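You operate a simulated robot arm through the tools that you are given. There is no shell and no other tool. Be economical: measure what you need, move in short steps, check, and stop when the job is done.

Carry out the task below with a simulated robot arm. There is one attempt and no reset: what you move stays moved.

Task
Put things in order on the surface of the dark brown table. At the end: the short spacer block stands on top of the yellow shim pack; the dauber pad stands where the grey steel square stood; the grey steel square stands on top of the silver plain sheet; the gauge with the blue body stands where the dauber pad stood; whatever was shut is shut again. Leave all else as you found it, and nothing knocked over.

Only the result counts: the job must be done as asked and must still hold three seconds after the hand-in. Knocking over, shifting, dropping, spilling or breaking anything else fails it. Flat cloth is picked up by pressing the open fingertips on it (5 to 10 N) and closing them slowly along it; thin cloth reads only 2 to 8 mm in the jaws.

Robot
A 7-joint arm with a two-finger parallel gripper, fixed in place. Base frame: the origin is at the foot of the arm, x ahead of it, y to its left, z up; the work surface is at about z = 0. Readings come in cm, degrees, newtons and seconds.
With the tool pointing down near the work surface it reaches from about 22 to 58 cm from the base axis. Its first joint turns from -66.0 to 66.0 degrees. Payload 2.5 kg.
Tool frame: the origin (TCP) lies between the finger pads and is the grasp point; the fingertips stand 2.3 cm ahead of it; z points along the fingers, y is the line along which they close. The gripper opens to 9.4 cm. The fingers are 3.8 cm wide and 1 cm thick; the gripper's body (5.4 by 9.6 cm) begins 3.9 cm behind the TCP.
Orientation is told as [roll, pitch, yaw] about the base's x, y, z axes, in that order, counted from this pose: with the fingers straight down and closing along the base's y, the tool's x points along the base's -x, its y along +y and its z along -z.

Tools
- The arm moves only by the tool drive_tool. Its argument "increments" is a list that holds one entry, the list of rows, each a list of 7 numbers: the shift along the tool's x, y, z in cm, then the turn, a rotation vector about the tool's x, y, z in degrees, then the finger opening in cm, from 0 to 9.4. In form: [[[x, y, z, rx, ry, rz, grip], ...]]. A call has 1 to 12 rows; each row shifts and turns the commanded pose from where the row before left it, along the tool's axes as they then stand. A row lasts 0.2 s, in which the tool goes at most 5 cm and 8.6 degrees; a call with a longer step from one row to the next is refused whole, and so is a gripper value outside its range. A pose out of reach is approached as far as the arm can. The call stops where the force on the tool passes 40 N (or 10 N more than at its start, if that is more) or the arm is blocked; 0.2 s more then pass. The fingers move at their own pace (about 10.8 cm/s each) and stop on an object; they squeeze with about 42 N. The grip force told is the motor's: it shows also when the fingers shut on nothing. Time passes only in rows, and 0.2 s behind the last, so rows that do not move let the fingers close. It gives the time, the measured TCP pose, the force on the tool (base axes), the opening and the grip force at its end, in the units of the frame above (readings bear some noise).
- Cameras (640 x 400 px; columns grow to the right, rows downward): "scene" is fixed at [10.25, -39.78, 54.64]; the picture's right is [0.93, -0.36, 0.00], its down [-0.20, -0.51, -0.83] and it looks along [0.30, 0.78, -0.55] (base axes); focal length 304 px, centre (320, 200). "wrist" rides on the gripper at [8.7, 1.6, -7.5] in the tool frame; the picture's right is [-0.18, 0.98, 0.00], its down [-0.58, -0.11, -0.81] and it looks along [-0.79, -0.15, 0.59] (tool axes); focal length 243 px, centre (320, 200).
- grab_frame(camera): a new picture of that camera. It takes no simulated time.
- locate(camera, pixels): there is no depth. For up to 12 entries [column, row, z] of the newest picture of that camera ("zoom" is the newest enlarged one), the place [x, y] in the base frame at which the ray of that pixel passes the height z, good to about 0.2 cm. It takes no simulated time.
- zoom(camera, box): a new picture of the part [left, top, right, bottom] of that camera's present view, enlarged. It takes no simulated time.
- finish_job(): hands the job in; it is judged then, once.

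Go step by step. Measure first, check grasps and placings, and put right what went wrong. The budget is 80 turns and 34 pictures, counting those below and the enlarged ones. Unless the task says otherwise, let go and move clear before handing in.

The tools are called after ">>>" as a command line: name --argument value ..., lists and objects as JSON in quotes. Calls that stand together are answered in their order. drive_tool: Moves the arm, as the interface text tells. Its arguments: {"type":"object","properties":{"increments":{"type":"array"}},"required":["increments"]} The other tools are called the same way: grab_frame (camera) takes a picture; locate (camera, pixels) gives the place at which the rays of pixels pass given heights; zoom (camera, box) takes an enlarged picture of a part of a camera's view; finish_job () hands the job in.

At the start:

```text
time_s: 0.0
position: [31.35, 0.06, 33.78]
ee_rot: [0.0, 0.0, 0.0]
ft_force: [-0.4, 0.4, -0.1]
finger_gap: 9.41
grasp_force: 0.0
```

scene: 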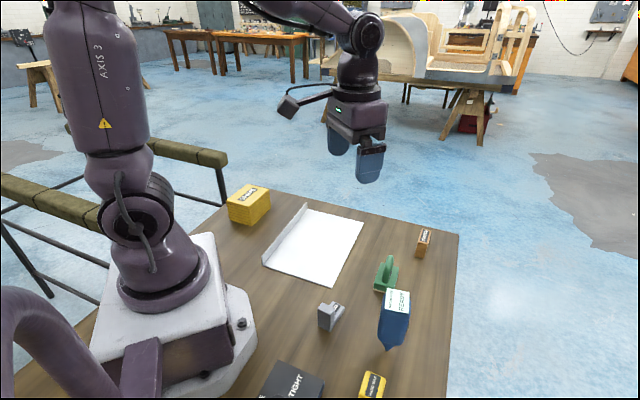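
wrist: 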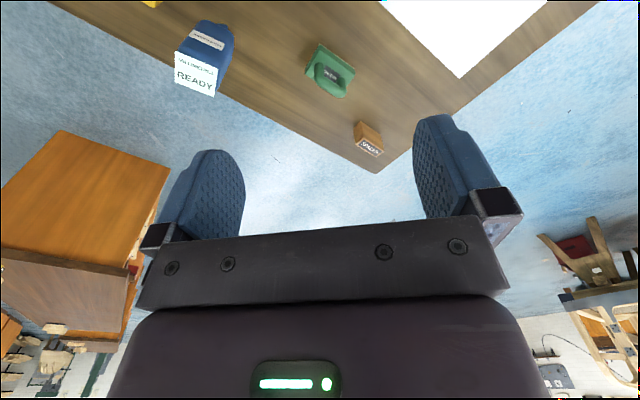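

The scene shows a yellow block (248,205), white/silver sheet (315,245), green object (387,272), blue object (394,318), grey item (330,315), small orange block (423,242), a dark box (292,380) and a yellow box (372,385). I'll zoom to identify each.

>>> zoom --camera "scene" --box '[300, 220, 460, 320]'

>>> zoom --camera "scene" --box '[240, 280, 432, 400]'

>>> zoom --camera "scene" --box '[210, 170, 370, 290]'

```text
4.00 times, centred on (380, 270) of scene
```

zoom: 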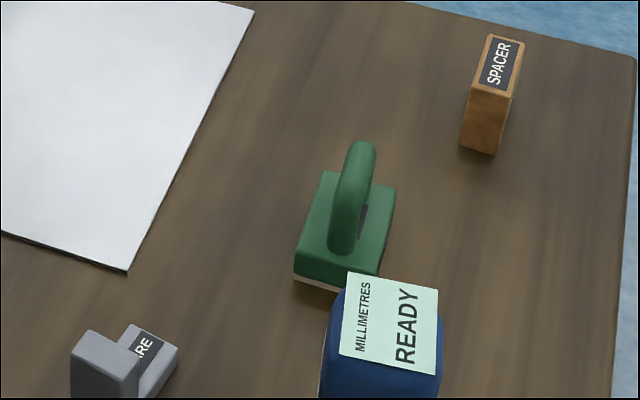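

```text
3.33 times, centred on (336, 340) of scene
```

zoom: 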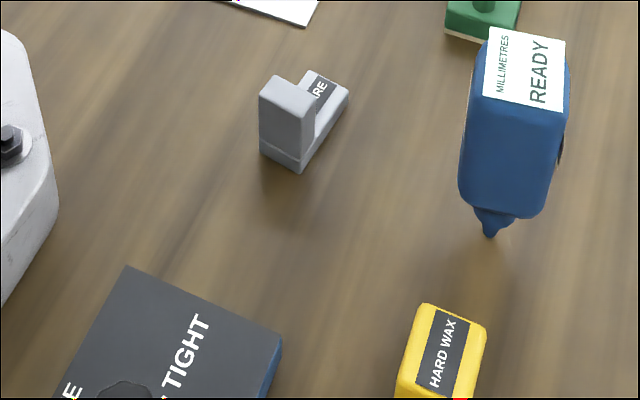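

```text
3.33 times, centred on (290, 230) of scene
```

zoom: 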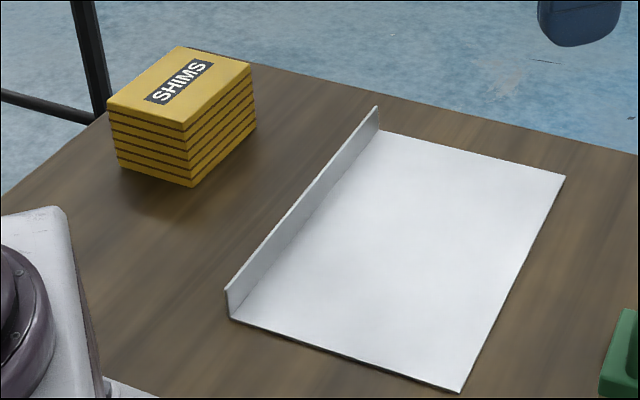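

Green handled object may be the dauber; the dark box at (292,380) has a lid-like label. I'll zoom with the wrist camera to read labels.

>>> zoom --camera "wrist" --box '[160, 0, 400, 150]'

>>> drive_tool --increments '[[[4, 0, -1, 0, 0, 0, 9.4], [4, 3, -1, 0, 0, 0, 9.4], [2, 4, 0, 0, 0, 0, 9.4], [0, 4, 0, 0, 0, 0, 9.4], [0, 0, 0, 0, 0, 0, 9.4]]]'

>>> grab_frame --camera "wrist"

```text
2.67 times, centred on (280, 75) of wrist
```

zoom: 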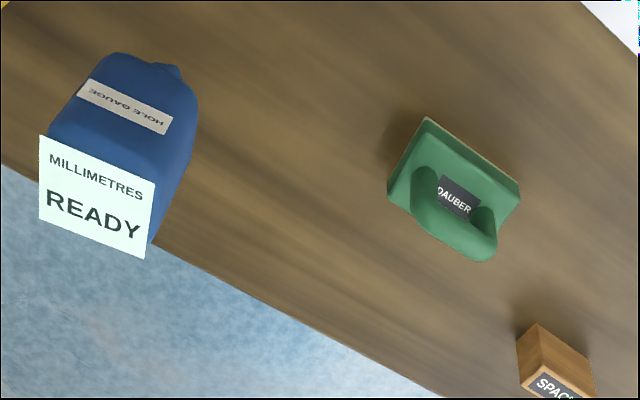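

```text
refused: row 2 steps farther than a row can; nothing moved
```

```text
27 pictures are left
```

wrist: 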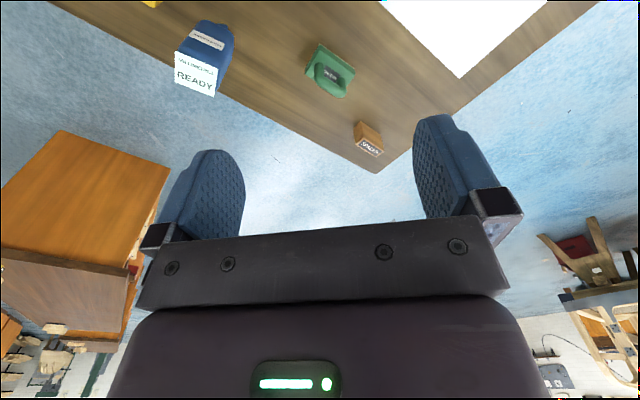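

Labels: blue = HOLE GAUGE, green = DAUBER, grey = square, orange = spacer. Now I measure: spacer, dauber, gauge, square, sheet and shims from the scene pixels.

>>> locate --camera "scene" --pixels '[[415, 256.2, 0], [423.7, 258.7, 0], [417.5, 242, 5], [426.7, 244.2, 5], [373.2, 289.5, 0], [385, 292.5, 0], [318, 325.6, 0], [330, 332, 0], [309, 376.5, 0], [365.5, 316, 0]]'

>>> locate --camera "scene" --pixels '[[279.1, 266, 0], [348, 287.5, 0], [379.5, 222.5, 0], [325, 209, 0], [322, 202, 2], [245.1, 219, 0], [267.5, 226, 0], [286.8, 208, 0], [242, 199, 5], [266, 206.9, 5], [285, 189, 5], [264.3, 184, 5]]'

>>> locate --camera "wrist" --pixels '[[176, 51, 10], [219, 66, 10], [215, 96, 10], [175, 82, 10], [310, 70, 2], [318, 44, 2], [355, 71, 2], [355, 121, 5], [384, 135, 5], [361, 152, 5], [190, 30, 0]]'

```text
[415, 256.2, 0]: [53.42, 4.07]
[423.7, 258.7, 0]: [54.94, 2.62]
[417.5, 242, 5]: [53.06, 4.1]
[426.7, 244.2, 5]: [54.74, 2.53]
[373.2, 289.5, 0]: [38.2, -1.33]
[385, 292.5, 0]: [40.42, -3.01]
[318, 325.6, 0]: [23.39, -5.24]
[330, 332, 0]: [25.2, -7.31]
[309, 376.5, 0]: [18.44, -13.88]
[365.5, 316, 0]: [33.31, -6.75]
```

```text
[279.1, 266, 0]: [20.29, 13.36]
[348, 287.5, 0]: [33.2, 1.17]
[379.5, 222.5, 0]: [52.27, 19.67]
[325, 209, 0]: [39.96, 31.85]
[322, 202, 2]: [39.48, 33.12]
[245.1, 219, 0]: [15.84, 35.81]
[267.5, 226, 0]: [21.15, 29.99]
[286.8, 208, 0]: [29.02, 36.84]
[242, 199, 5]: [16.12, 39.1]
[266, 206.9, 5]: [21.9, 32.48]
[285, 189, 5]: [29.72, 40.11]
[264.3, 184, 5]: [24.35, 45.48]
```

```text
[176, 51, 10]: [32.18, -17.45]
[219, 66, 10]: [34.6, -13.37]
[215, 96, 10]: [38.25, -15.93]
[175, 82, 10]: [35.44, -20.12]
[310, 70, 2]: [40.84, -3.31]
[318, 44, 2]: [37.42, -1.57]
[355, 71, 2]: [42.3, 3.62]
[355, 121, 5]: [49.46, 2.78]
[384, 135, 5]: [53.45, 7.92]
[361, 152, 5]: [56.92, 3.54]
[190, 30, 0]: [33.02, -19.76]
```

Positions of most objects are clear; the gauge and shapes need a top-down view. I'll tilt the wrist camera down over the work area.

>>> drive_tool --increments '[[[2, -2, 0, 0, 7.5, 0, 9.4], [2, -2, 0, 0, 7.5, 0, 9.4], [1, -1, 0, 0, 7.5, 0, 9.4], [0, 0, 0, 0, 7.5, 0, 9.4], [0, 0, 0, 0, 0, 0, 9.4], [0, 0, 0, 0, 0, 0, 9.4]]]'

>>> grab_frame --camera "wrist"

```text
time_s: 1.4
position: [26.45, -4.97, 34.39]
ee_rot: [0.0, 30.1, 0.1]
ft_force: [-1.1, -0.3, 0.2]
finger_gap: 9.43
grasp_force: 0.0
```

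```text
26 pictures are left
```

wrist: 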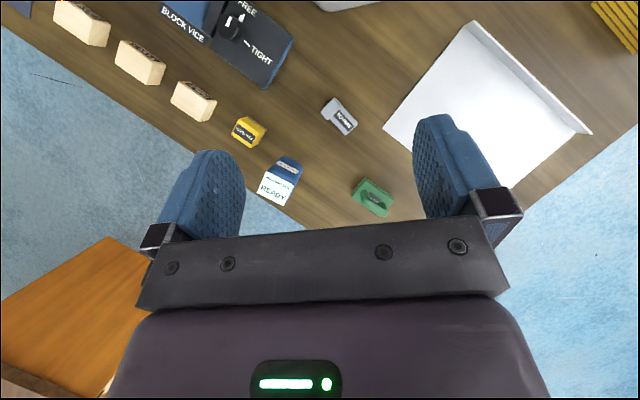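

A "BLOCK VICE" with a FREE/TIGHT lever at (240,40) and other wooden blocks appear. Zooming both halves.

>>> zoom --camera "wrist" --box '[0, 0, 320, 200]'

>>> zoom --camera "wrist" --box '[220, 80, 412, 220]'

```text
2.00 times, centred on (160, 100) of wrist
```

zoom: 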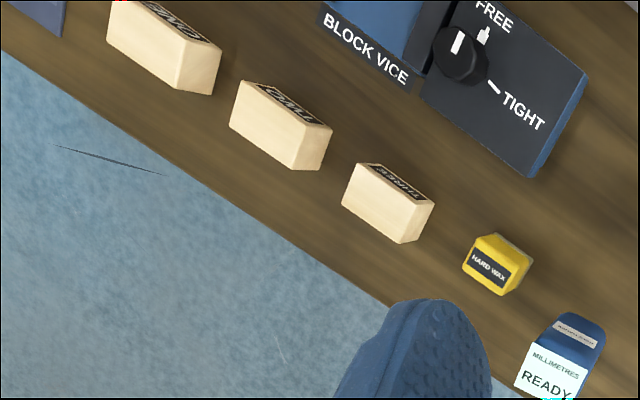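

```text
2.86 times, centred on (316, 150) of wrist
```

zoom: 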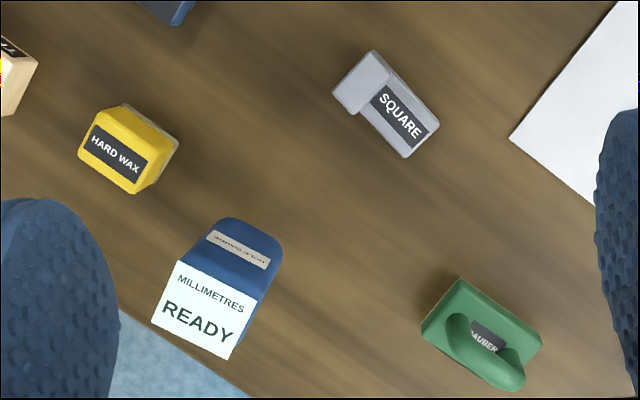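

Now locating key points in this enlarged view (square, gauge, dauber) and the wax.

>>> locate --camera "zoom" --pixels '[[372, 50, 4], [333, 92, 4], [395, 68, 4], [360, 112, 4], [440, 122, 2], [408, 157, 2], [460, 277, 2], [422, 333, 2], [542, 340, 2], [465, 315, 5], [515, 380, 5]]'

>>> locate --camera "zoom" --pixels '[[178, 262, 8], [257, 293, 8], [230, 360, 8], [152, 322, 8], [178, 262, 11], [257, 293, 11], [230, 360, 11], [152, 322, 11], [228, 218, 0], [283, 240, 0], [228, 218, 3], [283, 240, 3]]'

>>> locate --camera "scene" --pixels '[[386.3, 288.1, 8], [409.5, 292.3, 8], [409, 313.5, 8], [385.4, 309.8, 8], [386.3, 288.1, 11], [409.5, 292.3, 11], [409, 313.5, 11], [385.4, 309.8, 11], [387, 350.5, 0], [322, 349, 0]]'

>>> zoom --camera "scene" --box '[360, 280, 424, 360]'

```text
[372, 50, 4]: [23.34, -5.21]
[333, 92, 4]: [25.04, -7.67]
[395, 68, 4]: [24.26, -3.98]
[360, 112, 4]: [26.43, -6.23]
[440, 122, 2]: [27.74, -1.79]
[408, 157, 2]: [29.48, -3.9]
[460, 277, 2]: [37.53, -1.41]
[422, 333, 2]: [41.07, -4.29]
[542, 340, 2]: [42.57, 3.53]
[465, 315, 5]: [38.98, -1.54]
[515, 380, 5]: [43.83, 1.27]
```

```text
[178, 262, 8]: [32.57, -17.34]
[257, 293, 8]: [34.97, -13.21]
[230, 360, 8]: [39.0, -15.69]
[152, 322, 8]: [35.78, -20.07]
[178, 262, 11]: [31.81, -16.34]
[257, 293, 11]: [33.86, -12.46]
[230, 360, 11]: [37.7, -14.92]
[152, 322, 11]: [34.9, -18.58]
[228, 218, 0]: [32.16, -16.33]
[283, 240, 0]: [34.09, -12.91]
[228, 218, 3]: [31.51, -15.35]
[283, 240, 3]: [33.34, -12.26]
```

```text
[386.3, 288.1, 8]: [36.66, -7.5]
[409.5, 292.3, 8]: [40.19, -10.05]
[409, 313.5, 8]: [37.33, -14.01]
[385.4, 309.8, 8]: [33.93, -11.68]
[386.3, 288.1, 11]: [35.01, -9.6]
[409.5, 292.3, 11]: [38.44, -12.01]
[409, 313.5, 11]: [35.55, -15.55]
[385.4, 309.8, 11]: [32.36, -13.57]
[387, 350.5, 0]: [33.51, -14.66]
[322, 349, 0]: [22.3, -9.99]
```

```text
5.00 times, centred on (392, 320) of scene
```

zoom: 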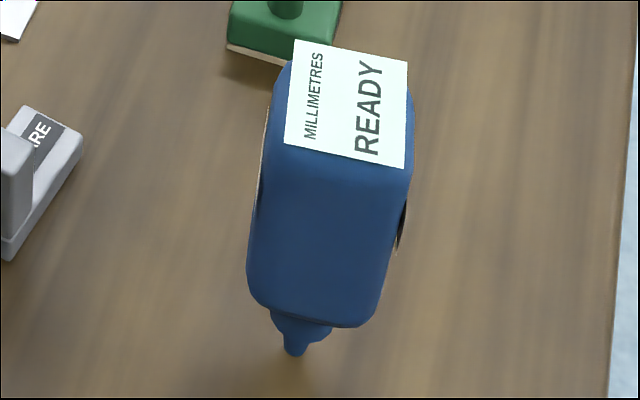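

The gauge's display is level at z≈14, and its tip (387,350) falls directly beneath at (33.5,-14.7), so it stands on a narrow tip. I'll look at the right end of the table to see the unseen objects (another blue one at wrist (20,5)).

>>> drive_tool --increments '[[[0, -4.5, 0, 0, 0, 0, 9.4], [0, -4.5, 0, 0, 0, 0, 9.4], [0, -4.5, 0, 0, 0, 0, 9.4], [0, 0, 0, 0, 0, 0, 9.4]]]'

>>> grab_frame --camera "wrist"

```text
time_s: 2.4
position: [26.39, -18.37, 33.97]
ee_rot: [-0.1, 30.0, 0.1]
ft_force: [-0.3, 0.5, 0.6]
finger_gap: 9.43
grasp_force: 0.1
```

```text
22 pictures are left
```

wrist: 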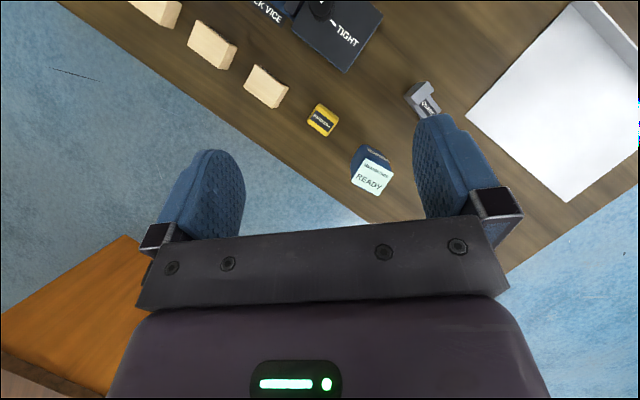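

Blue object still out of frame; I'll tilt the camera further back.

>>> drive_tool --increments '[[[0, 0, 0, 0, 8, 0, 9.4], [0, 0, 0, 0, 8, 0, 9.4], [0, 0, 0, 0, 8, 0, 9.4], [0, 0, 0, 0, 0, 0, 9.4], [0, 0, 0, 0, 0, 0, 9.4]]]'

>>> grab_frame --camera "wrist"

```text
time_s: 3.6
position: [26.44, -18.4, 34.1]
ee_rot: [0.0, 54.1, 0.0]
ft_force: [-0.9, -0.4, -0.4]
finger_gap: 9.37
grasp_force: 0.0
```

```text
21 pictures are left
```

wrist: 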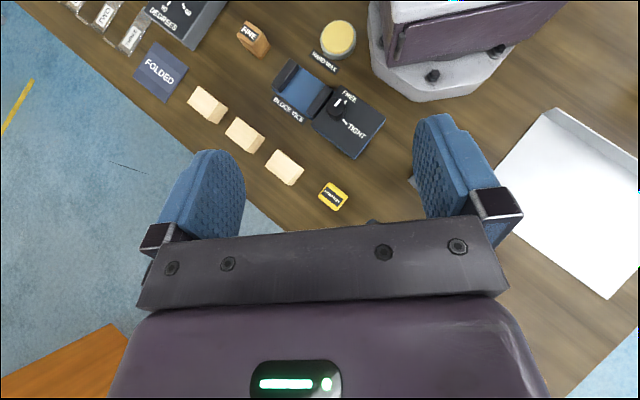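

Only unrelated things there (folded cloth, vice FREE, blocks). Now a low side view of the gauge to see how it stands.

>>> drive_tool --increments '[[[0, 0, 0, 0, -8.5, 0, 9.4], [0, 0, 0, 0, -8.5, 0, 9.4], [0, 0, 0, 0, -8.5, 0, 9.4], [0, 0, 0, 0, -8.5, 0, 9.4], [0, 0, 0, 0, -8.5, 0, 9.4], [0, 0, 0, 0, -8.5, 0, 9.4], [0, 0, 0, 0, -3.1, 0, 9.4], [0.6, 0.9, 4.2, 0, 0, 0, 9.4], [0.6, 1, 4.2, 0, 0, 0, 9.4], [0.6, 1, 4.2, 0, 0, 0, 9.4], [0.6, 1, 4.2, 0, 0, 0, 9.4], [0, 0, 3, 0, 0, 0, 9.4]]]'

>>> grab_frame --camera "wrist"

```text
time_s: 6.2
position: [24.09, -14.64, 14.48]
ee_rot: [0.0, -0.2, 0.0]
ft_force: [0.2, 0.6, -0.1]
finger_gap: 9.4
grasp_force: 0.0
```

```text
20 pictures are left
```

wrist: 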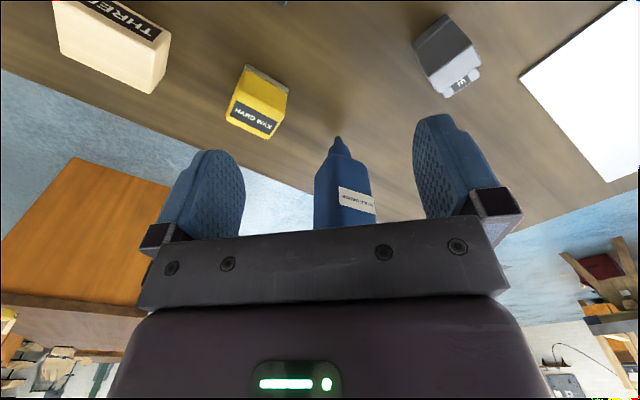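

The gauge clearly tapers to a narrow tip at (337,140). A closer look at the contact.

>>> zoom --camera "wrist" --box '[270, 110, 430, 230]'

>>> locate --camera "wrist" --pixels '[[337, 137, 0], [337, 137, 1], [327, 154, 2], [353, 156, 2], [316, 170, 3], [364, 167, 3]]'

```text
3.33 times, centred on (350, 170) of wrist
```

zoom: 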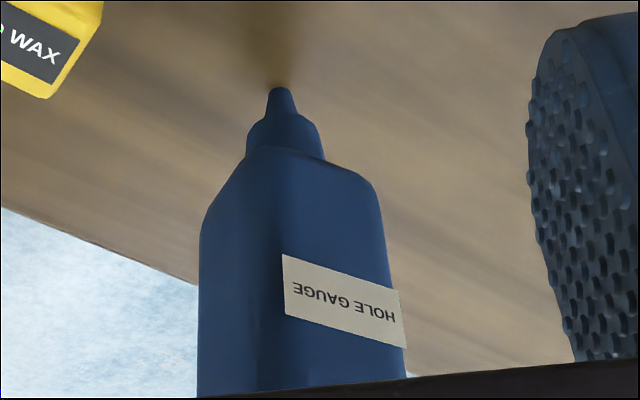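

```text
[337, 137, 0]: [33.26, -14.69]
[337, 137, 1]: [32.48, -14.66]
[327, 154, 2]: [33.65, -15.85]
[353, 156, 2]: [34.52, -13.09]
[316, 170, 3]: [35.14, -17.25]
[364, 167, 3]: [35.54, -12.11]
```

The gauge balances on its tip at (33.3,-14.7), so it must be set down dead vertical. First the square: foot axis along (0.75,0.66), width 2.75 cm; I move above (26.0,-4.8) with yaw +41.

>>> drive_tool --increments '[[[-0.64, 3.28, 0, 0, 0, 0, 9.4], [-0.64, 3.28, 0, 0, 0, 0, 9.4], [-0.64, 3.28, 0, 0, 0, 0, 9.4], [0, 0, 0, 0, 0, -8.3, 7], [0, 0, 0, 0, 0, -8.3, 7], [0, 0, 0, 0, 0, -8.3, 7], [0, 0, 0, 0, 0, -8.3, 7], [0, 0, 0, 0, 0, -8.3, 7], [0, 0, 3, 0, 0, 0, 7], [0, 0, 0, 0, 0, 0, 7]]]'

>>> grab_frame --camera "wrist"

>>> locate --camera "scene" --pixels '[[387, 288, 14], [409.4, 292.4, 14], [408.8, 313.6, 14], [385, 309, 14], [387, 351, 0], [422.5, 228.7, 5], [431, 230.5, 5], [417.5, 242, 5], [426.7, 244.2, 5]]'

```text
time_s: 8.4
position: [25.98, -4.65, 11.57]
ee_rot: [-0.1, -0.2, 41.5]
ft_force: [0.1, -0.4, -0.1]
finger_gap: 7.02
grasp_force: 0.1
```

```text
18 pictures are left
```

wrist: 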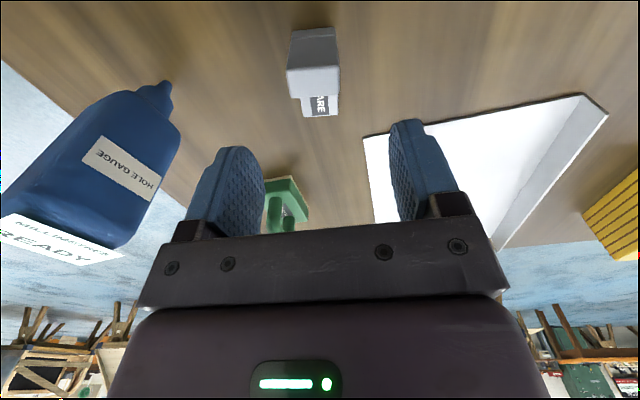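

```text
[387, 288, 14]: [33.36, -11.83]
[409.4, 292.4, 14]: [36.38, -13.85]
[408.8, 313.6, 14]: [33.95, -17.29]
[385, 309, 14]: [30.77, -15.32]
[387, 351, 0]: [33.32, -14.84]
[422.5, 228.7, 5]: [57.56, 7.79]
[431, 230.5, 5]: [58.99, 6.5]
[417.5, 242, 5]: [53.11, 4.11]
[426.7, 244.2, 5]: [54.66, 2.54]
```

Gauge top centre is (33.6,-14.6). Verifying the square's edges from this wrist view.

>>> locate --camera "wrist" --pixels '[[292, 31, 0], [335, 28, 0], [287, 71, 4.5], [340, 68, 4.5], [287, 71, 4], [340, 68, 4], [305, 117, 1.5], [339, 115, 1.5]]'

>>> zoom --camera "wrist" --box '[240, 10, 400, 130]'

```text
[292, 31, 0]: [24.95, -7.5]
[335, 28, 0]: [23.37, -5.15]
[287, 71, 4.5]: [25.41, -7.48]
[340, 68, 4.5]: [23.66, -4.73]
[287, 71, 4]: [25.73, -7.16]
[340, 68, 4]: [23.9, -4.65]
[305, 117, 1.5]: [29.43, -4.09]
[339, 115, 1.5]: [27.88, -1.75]
```

```text
3.33 times, centred on (320, 70) of wrist
```

zoom: 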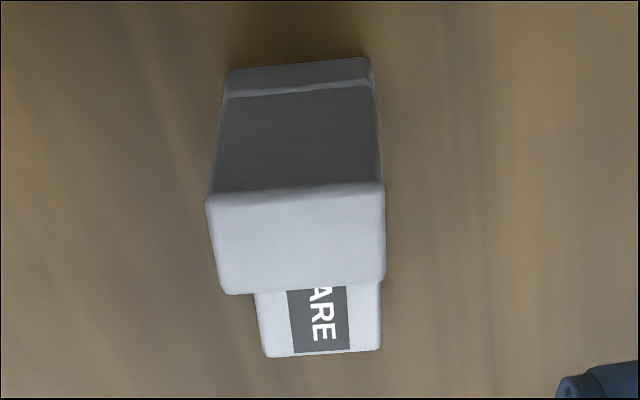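

Edges give yaw ≈36 and axis centre (26.4,-4.6); I correct yaw by 5.5°, lower to z≈2.75 and close.

>>> drive_tool --increments '[[[0, -0.2, 0, 0, 0, 5.5, 7], [0, 0, 3, 0, 0, 0, 7], [0, 0, 3, 0, 0, 0, 7], [0, 0, 2, 0, 0, 0, 7], [0, 0, 0.8, 0, 0, 0, 7], [0, 0, 0, 0, 0, 0, 7]]]'

>>> drive_tool --increments '[[[0, 0, 0, 0, 0, 0, 4], [0, 0, 0, 0, 0, 0, 2], [0, 0, 0, 0, 0, 0, 2], [0, 0, 0, 0, 0, 0, 2]]]'

```text
time_s: 9.8
position: [26.13, -5.1, 2.7]
ee_rot: [-0.1, -0.1, 35.9]
ft_force: [0.0, 0.5, 0.1]
finger_gap: 7.03
grasp_force: 0.1
```

```text
time_s: 10.8
position: [26.21, -4.99, 2.78]
ee_rot: [0.0, -0.1, 36.0]
ft_force: [-0.2, -0.2, -0.4]
finger_gap: 3.01
grasp_force: 42.0
```

The square is held (gap 3.0 cm, 42 N). Lifting and carrying it over the sheet centre (36.5,16.5).

>>> drive_tool --increments '[[[0, 0, -2.5, 0, 0, 0, 2], [0, 0, -3, 0, 0, 0, 2], [0, 0, -2.5, 0, 0, 0, 2], [-3.5, 1.89, 0, 0, 0, 0, 2], [-3.5, 1.89, 0, 0, 0, 0, 2], [-3.5, 1.89, 0, 0, 0, 0, 2], [-3.5, 1.89, 0, 0, 0, 0, 2], [-3.5, 1.89, 0, 0, 0, 0, 2], [-3.5, 1.89, 0, 0, 0, 0, 2], [0, 0, 0, 0, 0, 0, 2]]]'

>>> grab_frame --camera "scene"

```text
time_s: 13.0
position: [36.71, 16.49, 10.73]
ee_rot: [-0.1, -0.1, 36.0]
ft_force: [0.3, 0.6, -3.9]
finger_gap: 3.02
grasp_force: 42.1
```

```text
16 pictures are left
```

scene: 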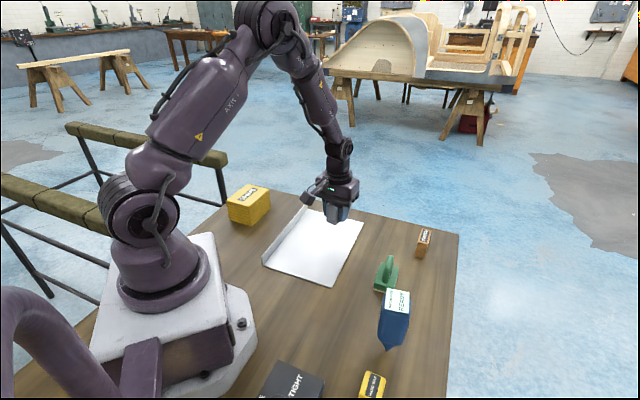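

All is in order. Lowering onto the sheet with small final steps.

>>> drive_tool --increments '[[[0, 0, 3, 0, 0, 0, 2], [0, 0, 3, 0, 0, 0, 2], [0, 0, 1.2, 0, 0, 0, 2], [0, 0, 0.2, 0, 0, 0, 2], [0, 0, 0, 0, 0, 0, 2]]]'

```text
time_s: 14.2
position: [36.5, 16.52, 3.3]
ee_rot: [-0.1, -0.1, 36.0]
ft_force: [-0.4, 0.2, -3.0]
finger_gap: 3.0
grasp_force: 41.9
```

>>> drive_tool --increments '[[[0, 0, 0.1, 0, 0, 0, 2], [0, 0, 0.1, 0, 0, 0, 2], [0, 0, 0, 0, 0, 0, 2]]]'

```text
time_s: 15.0
position: [36.48, 16.48, 3.19]
ee_rot: [-0.1, -0.1, 36.0]
ft_force: [-0.4, 0.3, -3.9]
finger_gap: 2.98
grasp_force: 41.9
```

Still carrying its weight (-3.9 N); continuing in 0.1 cm steps.

>>> drive_tool --increments '[[[0, 0, 0.1, 0, 0, 0, 2], [0, 0, 0.05, 0, 0, 0, 2], [0, 0, 0, 0, 0, 0, 2]]]'

```text
time_s: 15.8
position: [36.5, 16.53, 2.98]
ee_rot: [0.0, -0.1, 36.0]
ft_force: [-4.6, -4.2, 15.9]
finger_gap: 2.99
grasp_force: 42.4
```

Contact at z≈3.0 (16 N). Relieve slightly, open, and rise.

>>> drive_tool --increments '[[[0, 0, -0.07, 0, 0, 0, 2], [0, 0, 0, 0, 0, 0, 3.3], [0, 0, 0, 0, 0, 0, 5], [0, 0, 0, 0, 0, 0, 6], [0, 0, -2, 0, 0, 0, 6], [0, 0, -3, 0, 0, 0, 6], [0, 0, -4, 0, 0, 0, 6], [0, 0, -4, 0, 0, 0, 7], [0, 0, 0, 0, 0, 0, 7]]]'

>>> zoom --camera "scene" --box '[250, 190, 450, 320]'

```text
time_s: 17.8
position: [36.39, 16.4, 15.92]
ee_rot: [0.0, 0.0, 36.1]
ft_force: [0.2, 0.7, 0.2]
finger_gap: 7.0
grasp_force: 0.1
```

```text
3.08 times, centred on (350, 255) of scene
```

zoom: 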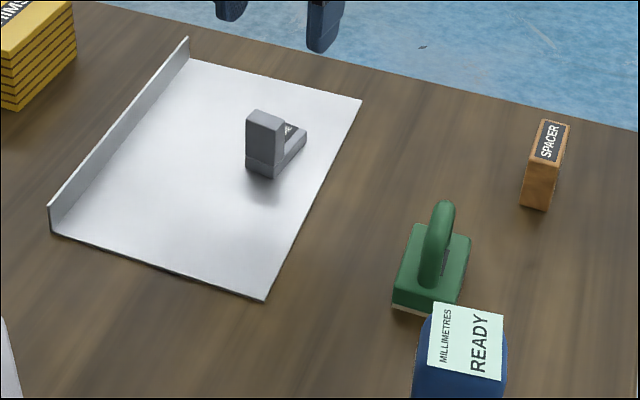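

Square stands on the sheet, sheet unmoved. Next a close look at the dauber from behind.

>>> drive_tool --increments '[[[2.57, -3.06, -0.4, 0, 0, 0, 7], [2.57, -3.06, -0.4, 0, 0, 0, 7], [2.57, -3.06, -0.4, 0, 0, 0, 7], [2.57, -3.06, -0.4, 0, 0, 0, 7], [2.57, -3.06, -0.4, 0, 0, 0, 7], [0, 0, 0, 0, 0, 0, 7]]]'

>>> zoom --camera "wrist" --box '[200, 0, 440, 150]'

```text
time_s: 19.2
position: [35.3, -3.39, 17.88]
ee_rot: [-0.1, 0.0, 36.1]
ft_force: [-0.1, 0.4, 0.2]
finger_gap: 7.0
grasp_force: 0.0
```

```text
2.67 times, centred on (320, 75) of wrist
```

zoom: 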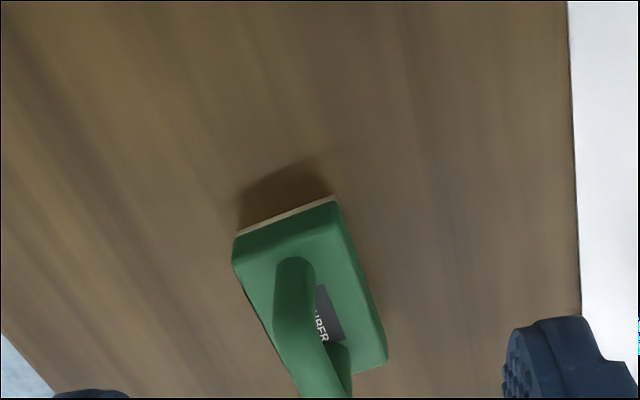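

>>> locate --camera "zoom" --pixels '[[236, 237, 0], [336, 197, 0], [234, 262, 1.8], [343, 222, 1.8], [387, 357, 1.8], [275, 262, 5], [310, 262, 5], [293, 257, 4.5], [343, 385, 1.8]]'

>>> locate --camera "scene" --pixels '[[394, 255.5, 5], [386, 260, 5], [390, 255, 5], [390, 255, 6], [380, 280, 2], [388, 283, 2], [380, 262.5, 1.8], [399.5, 267, 1.8]]'

```text
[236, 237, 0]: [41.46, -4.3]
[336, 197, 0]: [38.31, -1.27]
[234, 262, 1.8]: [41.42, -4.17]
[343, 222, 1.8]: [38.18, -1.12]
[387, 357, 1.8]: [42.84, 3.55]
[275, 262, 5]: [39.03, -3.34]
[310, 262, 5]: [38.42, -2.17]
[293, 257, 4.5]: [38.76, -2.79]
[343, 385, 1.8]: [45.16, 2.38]
```

```text
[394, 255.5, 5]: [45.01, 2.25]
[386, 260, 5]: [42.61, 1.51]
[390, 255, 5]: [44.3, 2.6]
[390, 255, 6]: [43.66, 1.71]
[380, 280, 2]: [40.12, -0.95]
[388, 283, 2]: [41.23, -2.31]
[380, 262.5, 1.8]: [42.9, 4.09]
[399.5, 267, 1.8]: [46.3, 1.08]
```

Dauber base centre is (42.15,-0.25), long axis at ~46°, height of handle ≈5.5. I yaw to 45, go over its handle, and descend to z 4.7.

>>> drive_tool --increments '[[[0, 0, 0, 0, 0, -4.7, 6], [0, 0, 0, 0, 0, -4.7, 6], [-3.53, -1.31, 0, 0, 0, 0, 6], [-3.53, -1.31, 0, 0, 0, 0, 6], [0, 0, 3, 0, 0, 0, 5], [0, 0, 3, 0, 0, 0, 5], [0, 0, 2, 0, 0, 0, 5], [0, 0, 0, 0, 0, 0, 5]]]'

>>> zoom --camera "scene" --box '[340, 220, 440, 310]'

```text
time_s: 21.0
position: [41.91, -0.13, 9.92]
ee_rot: [-0.1, -0.1, 45.5]
ft_force: [-0.4, 0.6, -0.8]
finger_gap: 5.0
grasp_force: 0.0
```

```text
4.44 times, centred on (390, 265) of scene
```

zoom: 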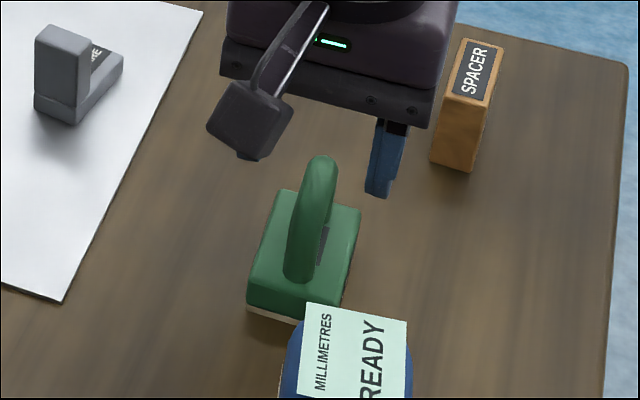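

Fingers straddle the handle region. Descending to z≈4.8 and closing.

>>> drive_tool --increments '[[[0, 0, 2.5, 0, 0, 0, 5], [0, 0, 2, 0, 0, 0, 5], [0, 0, 0.6, 0, 0, 0, 5], [0, 0, 0, 0, 0, 0, 5], [0, 0, 0, 0, 0, 0, 3], [0, 0, 0, 0, 0, 0, 1.5], [0, 0, 0, 0, 0, 0, 0.5], [0, 0, 0, 0, 0, 0, 0.5]]]'

```text
time_s: 22.8
position: [41.84, 0.01, 4.88]
ee_rot: [-0.1, -0.1, 45.4]
ft_force: [-0.9, -0.7, 0.4]
finger_gap: 1.49
grasp_force: 41.7
```

Handle held (1.49 cm). Lift and carry to the square's old place (26.3,-4.5).

>>> drive_tool --increments '[[[0, 0, -2, 0, 0, 0, 0.5], [0, 0, -2.5, 0, 0, 0, 0.5], [0, 0, -1.5, 0, 0, 0, 0.5], [3.54, 2, 0, 0, 0, 0, 0.5], [3.54, 2, 0, 0, 0, 0, 0.5], [3.54, 2, 0, 0, 0, 0, 0.5], [3.54, 2, 0, 0, 0, 0, 0.5], [0, 0, 0, 0, 0, 0, 0.5], [0, 0, 2.5, 0, 0, 0, 0.5], [0, 0, 2.5, 0, 0, 0, 0.5], [0, 0, 0, 0, 0, 0, 0.5]]]'

>>> grab_frame --camera "scene"

```text
time_s: 25.2
position: [26.11, -4.36, 5.82]
ee_rot: [0.0, -0.1, 45.4]
ft_force: [-0.4, 0.2, -0.3]
finger_gap: 1.49
grasp_force: 41.6
```

```text
12 pictures are left
```

scene: 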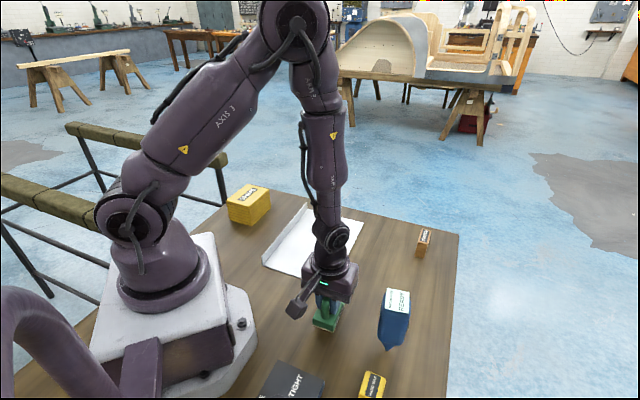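

Dauber in place above the spot. Lowering in small steps to contact (~4.88).

>>> drive_tool --increments '[[[0, 0, 0.6, 0, 0, 0, 0.5], [0, 0, 0.2, 0, 0, 0, 0.5], [0, 0, 0.1, 0, 0, 0, 0.5], [0, 0, 0, 0, 0, 0, 0.5]]]'

```text
time_s: 26.2
position: [26.17, -4.57, 4.96]
ee_rot: [-0.1, 0.0, 45.4]
ft_force: [0.2, -0.6, 0.0]
finger_gap: 1.52
grasp_force: 41.8
```

>>> drive_tool --increments '[[[0, 0, 0.1, 0, 0, 0, 0.5], [0, 0, 0, 0, 0, 0, 0.5]]]'

```text
time_s: 26.8
position: [26.16, -4.56, 4.89]
ee_rot: [-0.1, -0.1, 45.4]
ft_force: [0.4, 0.0, -0.9]
finger_gap: 1.53
grasp_force: 42.3
```

>>> drive_tool --increments '[[[0, 0, 0.07, 0, 0, 0, 0.5], [0, 0, 0, 0, 0, 0, 0.5]]]'

```text
time_s: 27.4
position: [26.23, -4.68, 4.79]
ee_rot: [-0.1, 0.0, 45.4]
ft_force: [-3.5, -2.6, 22.6]
finger_gap: 1.51
grasp_force: 41.6
```

Contact at 4.79 (22 N). Relieve, release, rise well clear (z≈20), and begin turning toward yaw -35 for the gauge's plain side faces.

>>> drive_tool --increments '[[[0, 0, -0.1, 0, 0, 0, 0.5], [0, 0, 0, 0, 0, 0, 2], [0, 0, 0, 0, 0, 0, 4], [0, 0, 0, 0, 0, 0, 5], [0, 0, -2, 0, 0, 0, 5], [0, 0, -3, 0, 0, 0, 5], [0, 0, -4, 0, 0, 0, 5], [0, 0, -4, 0, 0, 0, 5], [0, 0, -3, 0, 0, 0, 5], [0, 0, 0, 0, 0, 0, 5]]]'

>>> drive_tool --increments '[[[0, 0, -0.5, 0, 0, 8.04, 9.4], [0, 0, -0.5, 0, 0, 8.04, 9.4], [0, 0, -0.5, 0, 0, 8.04, 9.4], [0, 0, -0.5, 0, 0, 8.04, 9.4], [0, 0, 0, 0, 0, 8.04, 9.4], [0, 0, 0, 0, 0, 8.04, 9.4], [0, 0, 0, 0, 0, 8.04, 9.4], [0, 0, 0, 0, 0, 8.04, 9.4], [0, 0, 0, 0, 0, 8.04, 9.4], [0, 0, 0, 0, 0, 8.04, 9.4], [0, 0, 0, 0, 0, 0, 9.4]]]'

>>> grab_frame --camera "wrist"

```text
time_s: 29.6
position: [26.08, -4.35, 20.98]
ee_rot: [0.0, -0.1, 45.5]
ft_force: [0.0, 0.2, -1.4]
finger_gap: 5.0
grasp_force: 0.0
```

```text
time_s: 32.0
position: [26.32, -4.7, 23.04]
ee_rot: [0.1, -0.1, -35.1]
ft_force: [0.0, -0.2, -1.1]
finger_gap: 9.42
grasp_force: 0.0
```

```text
11 pictures are left
```

wrist: 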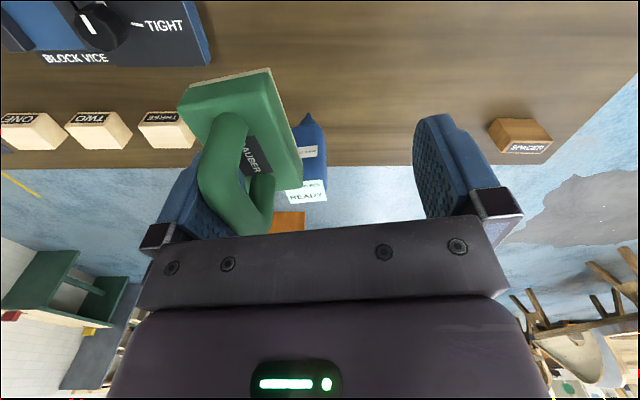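

The dauber appears in the wrist image at (240,150), hugely large — it seems to have come up with the left finger. I check the scene.

>>> zoom --camera "scene" --box '[250, 180, 410, 360]'

```text
2.22 times, centred on (330, 270) of scene
```

zoom: 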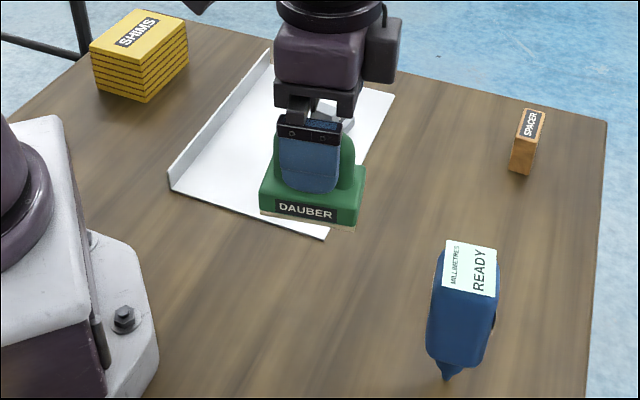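

The dauber clings to the pad of one finger after opening (it weighs ~1 N). I'll re-close on it in the air, turn back to yaw 45, and then set it down pressing its base with the fingertips so it can't be dragged when opening.

>>> drive_tool --increments '[[[0, 0, 0, 0, 0, 0, 6], [0, 0, 0, 0, 0, 0, 3], [0, 0, 0, 0, 0, 0, 1], [0, 0, 0, 0, 0, 0, 1], [0, 0, 0, 0, 0, 0, 1]]]'

>>> zoom --camera "scene" --box '[260, 180, 400, 300]'

```text
time_s: 33.2
position: [26.3, -4.71, 23.02]
ee_rot: [0.1, -0.1, -34.8]
ft_force: [0.0, -0.2, -0.2]
finger_gap: 1.51
grasp_force: 42.0
```

```text
3.33 times, centred on (330, 240) of scene
```

zoom: 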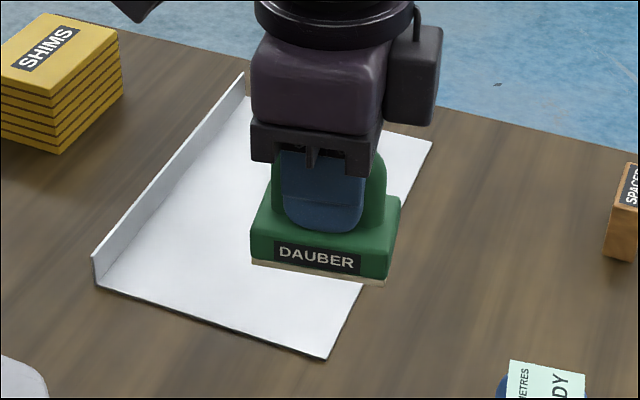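

Re-gripped squarely (1.51 cm). Turn back to yaw 45.

>>> drive_tool --increments '[[[0, 0, 0, 0, 0, -8.02, 1], [0, 0, 0, 0, 0, -8.02, 1], [0, 0, 0, 0, 0, -8.02, 1], [0, 0, 0, 0, 0, -8.02, 1], [0, 0, 0, 0, 0, -8.02, 1], [0, 0, 0, 0, 0, -8.02, 1], [0, 0, 0, 0, 0, -8.02, 1], [0, 0, 0, 0, 0, -8.02, 1], [0, 0, 0, 0, 0, -8.02, 1], [0, 0, 0, 0, 0, -8.02, 1], [0, 0, 0, 0, 0, 0, 1]]]'

>>> drive_tool --increments '[[[0, 0, 4, 0, 0, 0, 1], [0, 0, 4, 0, 0, 0, 1], [0, 0, 4, 0, 0, 0, 1], [0, 0, 4, 0, 0, 0, 1], [0, 0, 1.6, 0, 0, 0, 1], [0, 0, 0.3, 0, 0, 0, 1], [0, 0, 0, 0, 0, 0, 1]]]'

```text
time_s: 35.6
position: [26.2, -4.6, 22.95]
ee_rot: [-0.1, -0.1, 45.4]
ft_force: [0.2, 0.6, -0.7]
finger_gap: 1.53
grasp_force: 41.3
```

```text
time_s: 37.2
position: [26.54, -4.51, 5.04]
ee_rot: [-0.1, 0.0, 45.2]
ft_force: [0.5, -0.7, -0.3]
finger_gap: 1.47
grasp_force: 42.6
```

Lower to contact, loosen the grip slightly, then push down so the tips come onto the base.

>>> drive_tool --increments '[[[0, 0, 0.2, 0, 0, 0, 1], [0, 0, 0, 0, 0, 0, 2], [0, 0, 0, 0, 0, 0, 2], [0, 0, 0.2, 0, 0, 0, 2], [0, 0, 0.2, 0, 0, 0, 2], [0, 0, 0, 0, 0, 0, 2]]]'

```text
time_s: 38.3
position: [26.41, -4.69, 4.62]
ee_rot: [-0.1, -0.1, 45.3]
ft_force: [-0.7, 0.5, 13.0]
finger_gap: 1.99
grasp_force: 0.1
stopped in row 5: the force on the tool passed its limit (the readings are from after the stop); the commanded pose is now the measured one
```

Pressing with 13 N at z 4.62 — tips apparently on the base. Open slowly while pressing.

>>> drive_tool --increments '[[[0, 0, 0.02, 0, 0, 0, 2.3], [0, 0, 0, 0, 0, 0, 2.7], [0, 0, 0, 0, 0, 0, 3.1], [0, 0, 0, 0, 0, 0, 3.5], [0, 0, 0, 0, 0, 0, 3.5]]]'

>>> zoom --camera "wrist" --box '[200, 60, 440, 240]'

```text
time_s: 39.0
position: [26.32, -4.65, 4.64]
ee_rot: [-0.1, 0.0, 45.3]
ft_force: [1.5, -2.0, 8.7]
finger_gap: 2.93
grasp_force: 0.1
stopped in row 3: the force on the tool passed its limit (the readings are from after the stop); the commanded pose is now the measured one
```

```text
2.22 times, centred on (320, 150) of wrist
```

zoom: 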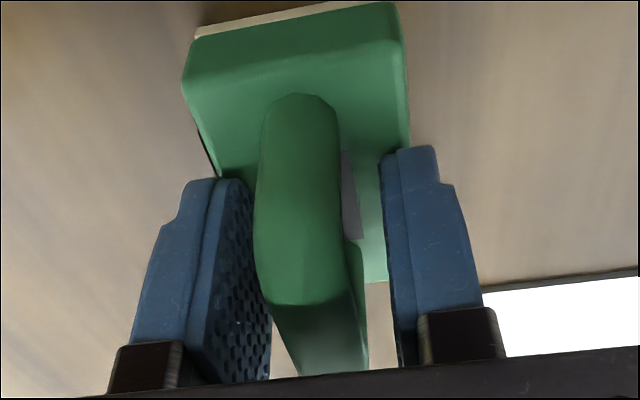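

The right side is clear of the handle; the left is uncertain. Open further while still pressing, then raise 1.5 cm slowly to see whether it stays.

>>> drive_tool --increments '[[[0, 0, 0, 0, 0, 0, 3.2], [0, 0, 0, 0, 0, 0, 3.6], [0, 0, 0, 0, 0, 0, 4.0], [0, 0, 0, 0, 0, 0, 4.0]]]'

>>> drive_tool --increments '[[[0, 0, -0.5, 0, 0, 0, 4.0], [0, 0, -1, 0, 0, 0, 4.0], [0, 0, 0, 0, 0, 0, 4.0]]]'

>>> zoom --camera "wrist" --box '[200, 60, 440, 240]'

```text
time_s: 40.0
position: [26.23, -4.64, 4.7]
ee_rot: [-0.2, -0.1, 45.3]
ft_force: [4.7, -6.0, 17.6]
finger_gap: 3.59
grasp_force: 0.0
```

```text
time_s: 40.8
position: [26.32, -4.58, 6.01]
ee_rot: [0.0, -0.1, 45.4]
ft_force: [0.4, 0.7, -0.2]
finger_gap: 4.01
grasp_force: 0.0
```

```text
2.22 times, centred on (320, 150) of wrist
```

zoom: 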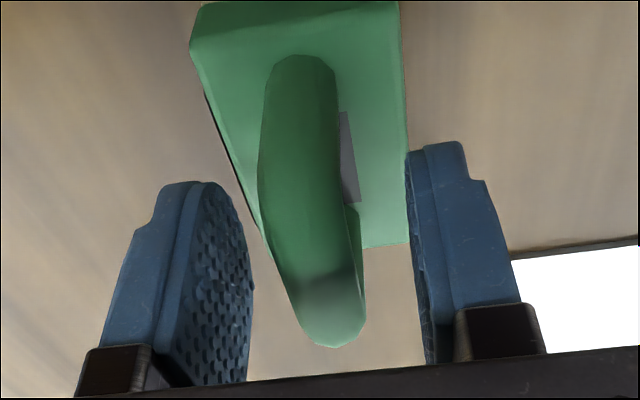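

The dauber stayed behind (handle clear of both pads). I rise straight up, then turn to yaw -35.

>>> drive_tool --increments '[[[0, 0, -2, 0, 0, 0, 4.0], [0, 0, -3, 0, 0, 0, 4.0], [0, 0, -4, 0, 0, 0, 4.0], [0, 0, -4, 0, 0, 0, 5.0], [0, 0, -4, 0, 0, 0, 6.5], [0, 0, 0, 0, 0, 0, 6.5]]]'

>>> drive_tool --increments '[[[0, 0, 0, 0, 0, 8.05, 6.5], [0, 0, 0, 0, 0, 8.05, 6.5], [0, 0, 0, 0, 0, 8.05, 6.5], [0, 0, 0, 0, 0, 8.05, 6.5], [0, 0, 0, 0, 0, 8.05, 6.5], [0, 0, 0, 0, 0, 8.05, 6.5], [0, 0, 0, 0, 0, 8.05, 6.5], [0, 0, 0, 0, 0, 8.05, 6.5], [0, 0, 0, 0, 0, 8.05, 6.5], [0, 0, 0, 0, 0, 8.05, 6.5], [0, 0, 0, 0, 0, 0, 6.5]]]'

>>> grab_frame --camera "wrist"

```text
time_s: 42.2
position: [26.35, -4.77, 22.87]
ee_rot: [0.0, -0.2, 45.3]
ft_force: [0.4, -0.3, 0.8]
finger_gap: 6.49
grasp_force: 0.0
```

```text
time_s: 44.6
position: [26.27, -4.49, 23.2]
ee_rot: [0.1, 0.0, -35.3]
ft_force: [0.1, 0.2, 0.4]
finger_gap: 6.49
grasp_force: 0.0
```

```text
6 pictures are left
```

wrist: 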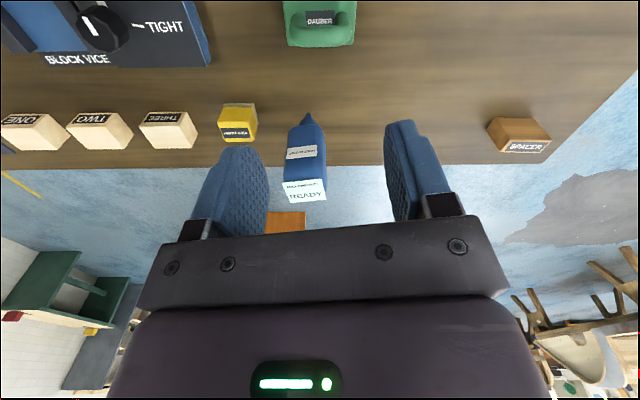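

Dauber remains on the table at (320,20). Locating the display corners and the dauber from this view.

>>> locate --camera "wrist" --pixels '[[282, 183, 14], [326, 179, 14], [327, 199, 14], [288, 203, 14], [307, 114, 0], [286, 12, 2], [357, 8, 2], [289, 46, 2], [354, 43, 2], [492, 138, 0], [551, 141, 0]]'

>>> zoom --camera "scene" --box '[300, 220, 460, 370]'

```text
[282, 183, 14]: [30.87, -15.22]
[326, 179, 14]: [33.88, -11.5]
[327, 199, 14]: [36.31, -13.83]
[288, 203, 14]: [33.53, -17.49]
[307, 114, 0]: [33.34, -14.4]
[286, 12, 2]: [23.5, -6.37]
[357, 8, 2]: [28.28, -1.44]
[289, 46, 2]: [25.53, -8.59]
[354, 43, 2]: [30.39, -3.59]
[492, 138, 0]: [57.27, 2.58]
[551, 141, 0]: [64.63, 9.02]
```

```text
2.67 times, centred on (380, 295) of scene
```

zoom: 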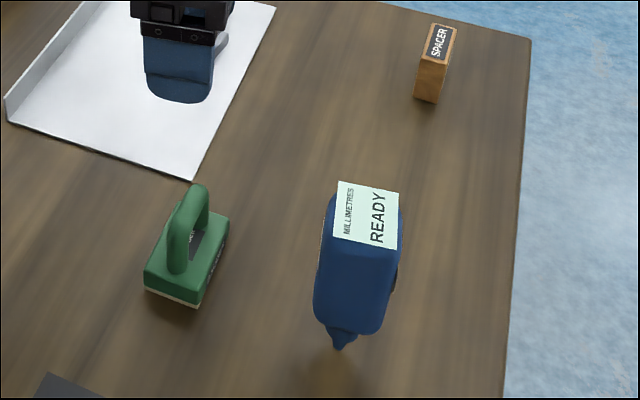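

>>> locate --camera "scene" --pixels '[[314.4, 328.5, 0], [334, 335.5, 0], [345.8, 302.5, 2], [326, 297, 2], [314.4, 319.5, 2]]'

>>> drive_tool --increments '[[[-2.95, -1.05, 0, 0, 0, 0, 6.5], [-2.95, -1.05, 0, 0, 0, 0, 6.5], [-2.95, -1.05, 0, 0, 0, 0, 6.5], [-2.95, -1.05, 0, 0, 0, 0, 6.5], [0, 0, 0, 0, 0, 0, 6.5], [0, 0, 0, 0, 0, 0, 6.5]]]'

```text
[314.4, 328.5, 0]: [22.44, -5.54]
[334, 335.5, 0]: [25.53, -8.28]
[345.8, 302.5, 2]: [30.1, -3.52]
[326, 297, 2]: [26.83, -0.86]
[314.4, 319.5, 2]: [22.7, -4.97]
```

```text
time_s: 46.0
position: [33.54, -14.95, 23.38]
ee_rot: [0.1, 0.0, -35.1]
ft_force: [-0.2, 0.2, -0.6]
finger_gap: 6.5
grasp_force: 0.0
```

Dauber's centre is (26.2,-4.5), as wanted. Fine-align on the gauge centre (33.6,-14.55) and descend to just above its top.

>>> drive_tool --increments '[[[0.15, 0.3, 2.5, 0, 0, 0, 6.5], [0, 0, 2.5, 0, 0, 0, 6.5], [0, 0, 1, 0, 0, 0, 6.5], [0, 0, 0, 0, 0, 0, 6.5], [0, 0, 0, 0, 0, 0, 6.5]]]'

```text
time_s: 47.2
position: [33.59, -14.59, 17.37]
ee_rot: [0.1, 0.0, -35.1]
ft_force: [0.2, -1.0, 0.1]
finger_gap: 6.52
grasp_force: 0.1
```

Aligned at (33.59,-14.59). Descend to z≈10.8.

>>> drive_tool --increments '[[[0, 0, 2, 0, 0, 0, 6.5], [0, 0, 2, 0, 0, 0, 6.5], [0, 0, 1.5, 0, 0, 0, 6.5], [0, 0, 1, 0, 0, 0, 6.5], [0, 0, 0, 0, 0, 0, 6.5], [0, 0, 0, 0, 0, 0, 6.5]]]'

>>> zoom --camera "scene" --box '[340, 260, 440, 370]'

```text
time_s: 48.6
position: [33.56, -14.46, 10.6]
ee_rot: [0.2, 0.0, -35.1]
ft_force: [0.4, -0.1, -0.6]
finger_gap: 6.52
grasp_force: 0.0
```

```text
3.64 times, centred on (390, 315) of scene
```

zoom: 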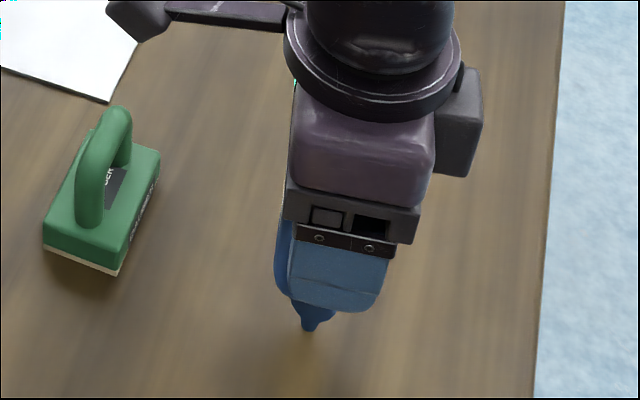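

Fingers straddle the gauge cleanly. Close gently.

>>> drive_tool --increments '[[[0, 0, 0, 0, 0, 0, 5.8], [0, 0, 0, 0, 0, 0, 5.2], [0, 0, 0, 0, 0, 0, 4.7], [0, 0, 0, 0, 0, 0, 4.2], [0, 0, 0, 0, 0, 0, 3.5], [0, 0, 0, 0, 0, 0, 3.5], [0, 0, 0, 0, 0, 0, 3.5]]]'

>>> drive_tool --increments '[[[0, 0, 0, 0, 0, 0, 3.5], [0, 0, 0, 0, 0, 0, 3.5]]]'

```text
time_s: 50.2
position: [33.62, -14.37, 10.57]
ee_rot: [0.1, 0.1, -35.2]
ft_force: [-0.1, 0.1, 1.3]
finger_gap: 4.59
grasp_force: 42.1
```

```text
time_s: 50.8
position: [33.75, -14.44, 10.6]
ee_rot: [0.0, 0.0, -35.1]
ft_force: [0.5, -0.4, 1.4]
finger_gap: 4.59
grasp_force: 41.6
```

Gauge held (4.59 cm). Lift and carry over the dauber's old place (42.2,-0.2).

>>> drive_tool --increments '[[[0, 0, -1.5, 0, 0, 0, 3.5], [0, 0, -2.5, 0, 0, 0, 3.5], [0, 0, -2.5, 0, 0, 0, 3.5], [0.27, 3.3, 0, 0, 0, 0, 3.5], [0.27, 3.3, 0, 0, 0, 0, 3.5], [0.2, 3.3, 0, 0, 0, 0, 3.5], [0.2, 3.3, 0, 0, 0, 0, 3.5], [0.16, 3.44, 0, 0, 0, 0, 3.5], [0, 0, 0, 0, 0, 0, 3.5], [0, 0, 0, 0, 0, 0, 3.5]]]'

>>> drive_tool --increments '[[[0, 0, 2.5, 0, 0, 0, 3.5], [0, 0, 2.5, 0, 0, 0, 3.5], [0, 0, 0.9, 0, 0, 0, 3.5], [0, 0, 0, 0, 0, 0, 3.5], [0, 0, 0, 0, 0, 0, 3.5]]]'

```text
time_s: 53.0
position: [42.31, -0.2, 17.58]
ee_rot: [0.1, 0.1, -35.1]
ft_force: [0.0, 0.4, -2.3]
finger_gap: 4.57
grasp_force: 41.9
```

```text
time_s: 54.2
position: [42.19, -0.19, 11.5]
ee_rot: [0.1, -0.1, -35.2]
ft_force: [0.1, 0.0, -2.9]
finger_gap: 4.59
grasp_force: 41.9
```

Lower slowly; contact expected near z 10.6.

>>> drive_tool --increments '[[[0, 0, 0.4, 0, 0, 0, 3.5], [0, 0, 0.3, 0, 0, 0, 3.5], [0, 0, 0.1, 0, 0, 0, 3.5], [0, 0, 0, 0, 0, 0, 3.5]]]'

>>> drive_tool --increments '[[[0, 0, 0.08, 0, 0, 0, 3.5], [0, 0, 0, 0, 0, 0, 3.5]]]'

```text
time_s: 55.2
position: [42.15, -0.07, 10.52]
ee_rot: [0.1, 0.0, -35.1]
ft_force: [-1.2, -1.0, 4.7]
finger_gap: 4.58
grasp_force: 41.8
```

```text
time_s: 55.8
position: [42.35, -0.29, 10.57]
ee_rot: [0.2, -0.1, -35.1]
ft_force: [-7.9, 2.4, 30.3]
finger_gap: 4.59
grasp_force: 42.1
```

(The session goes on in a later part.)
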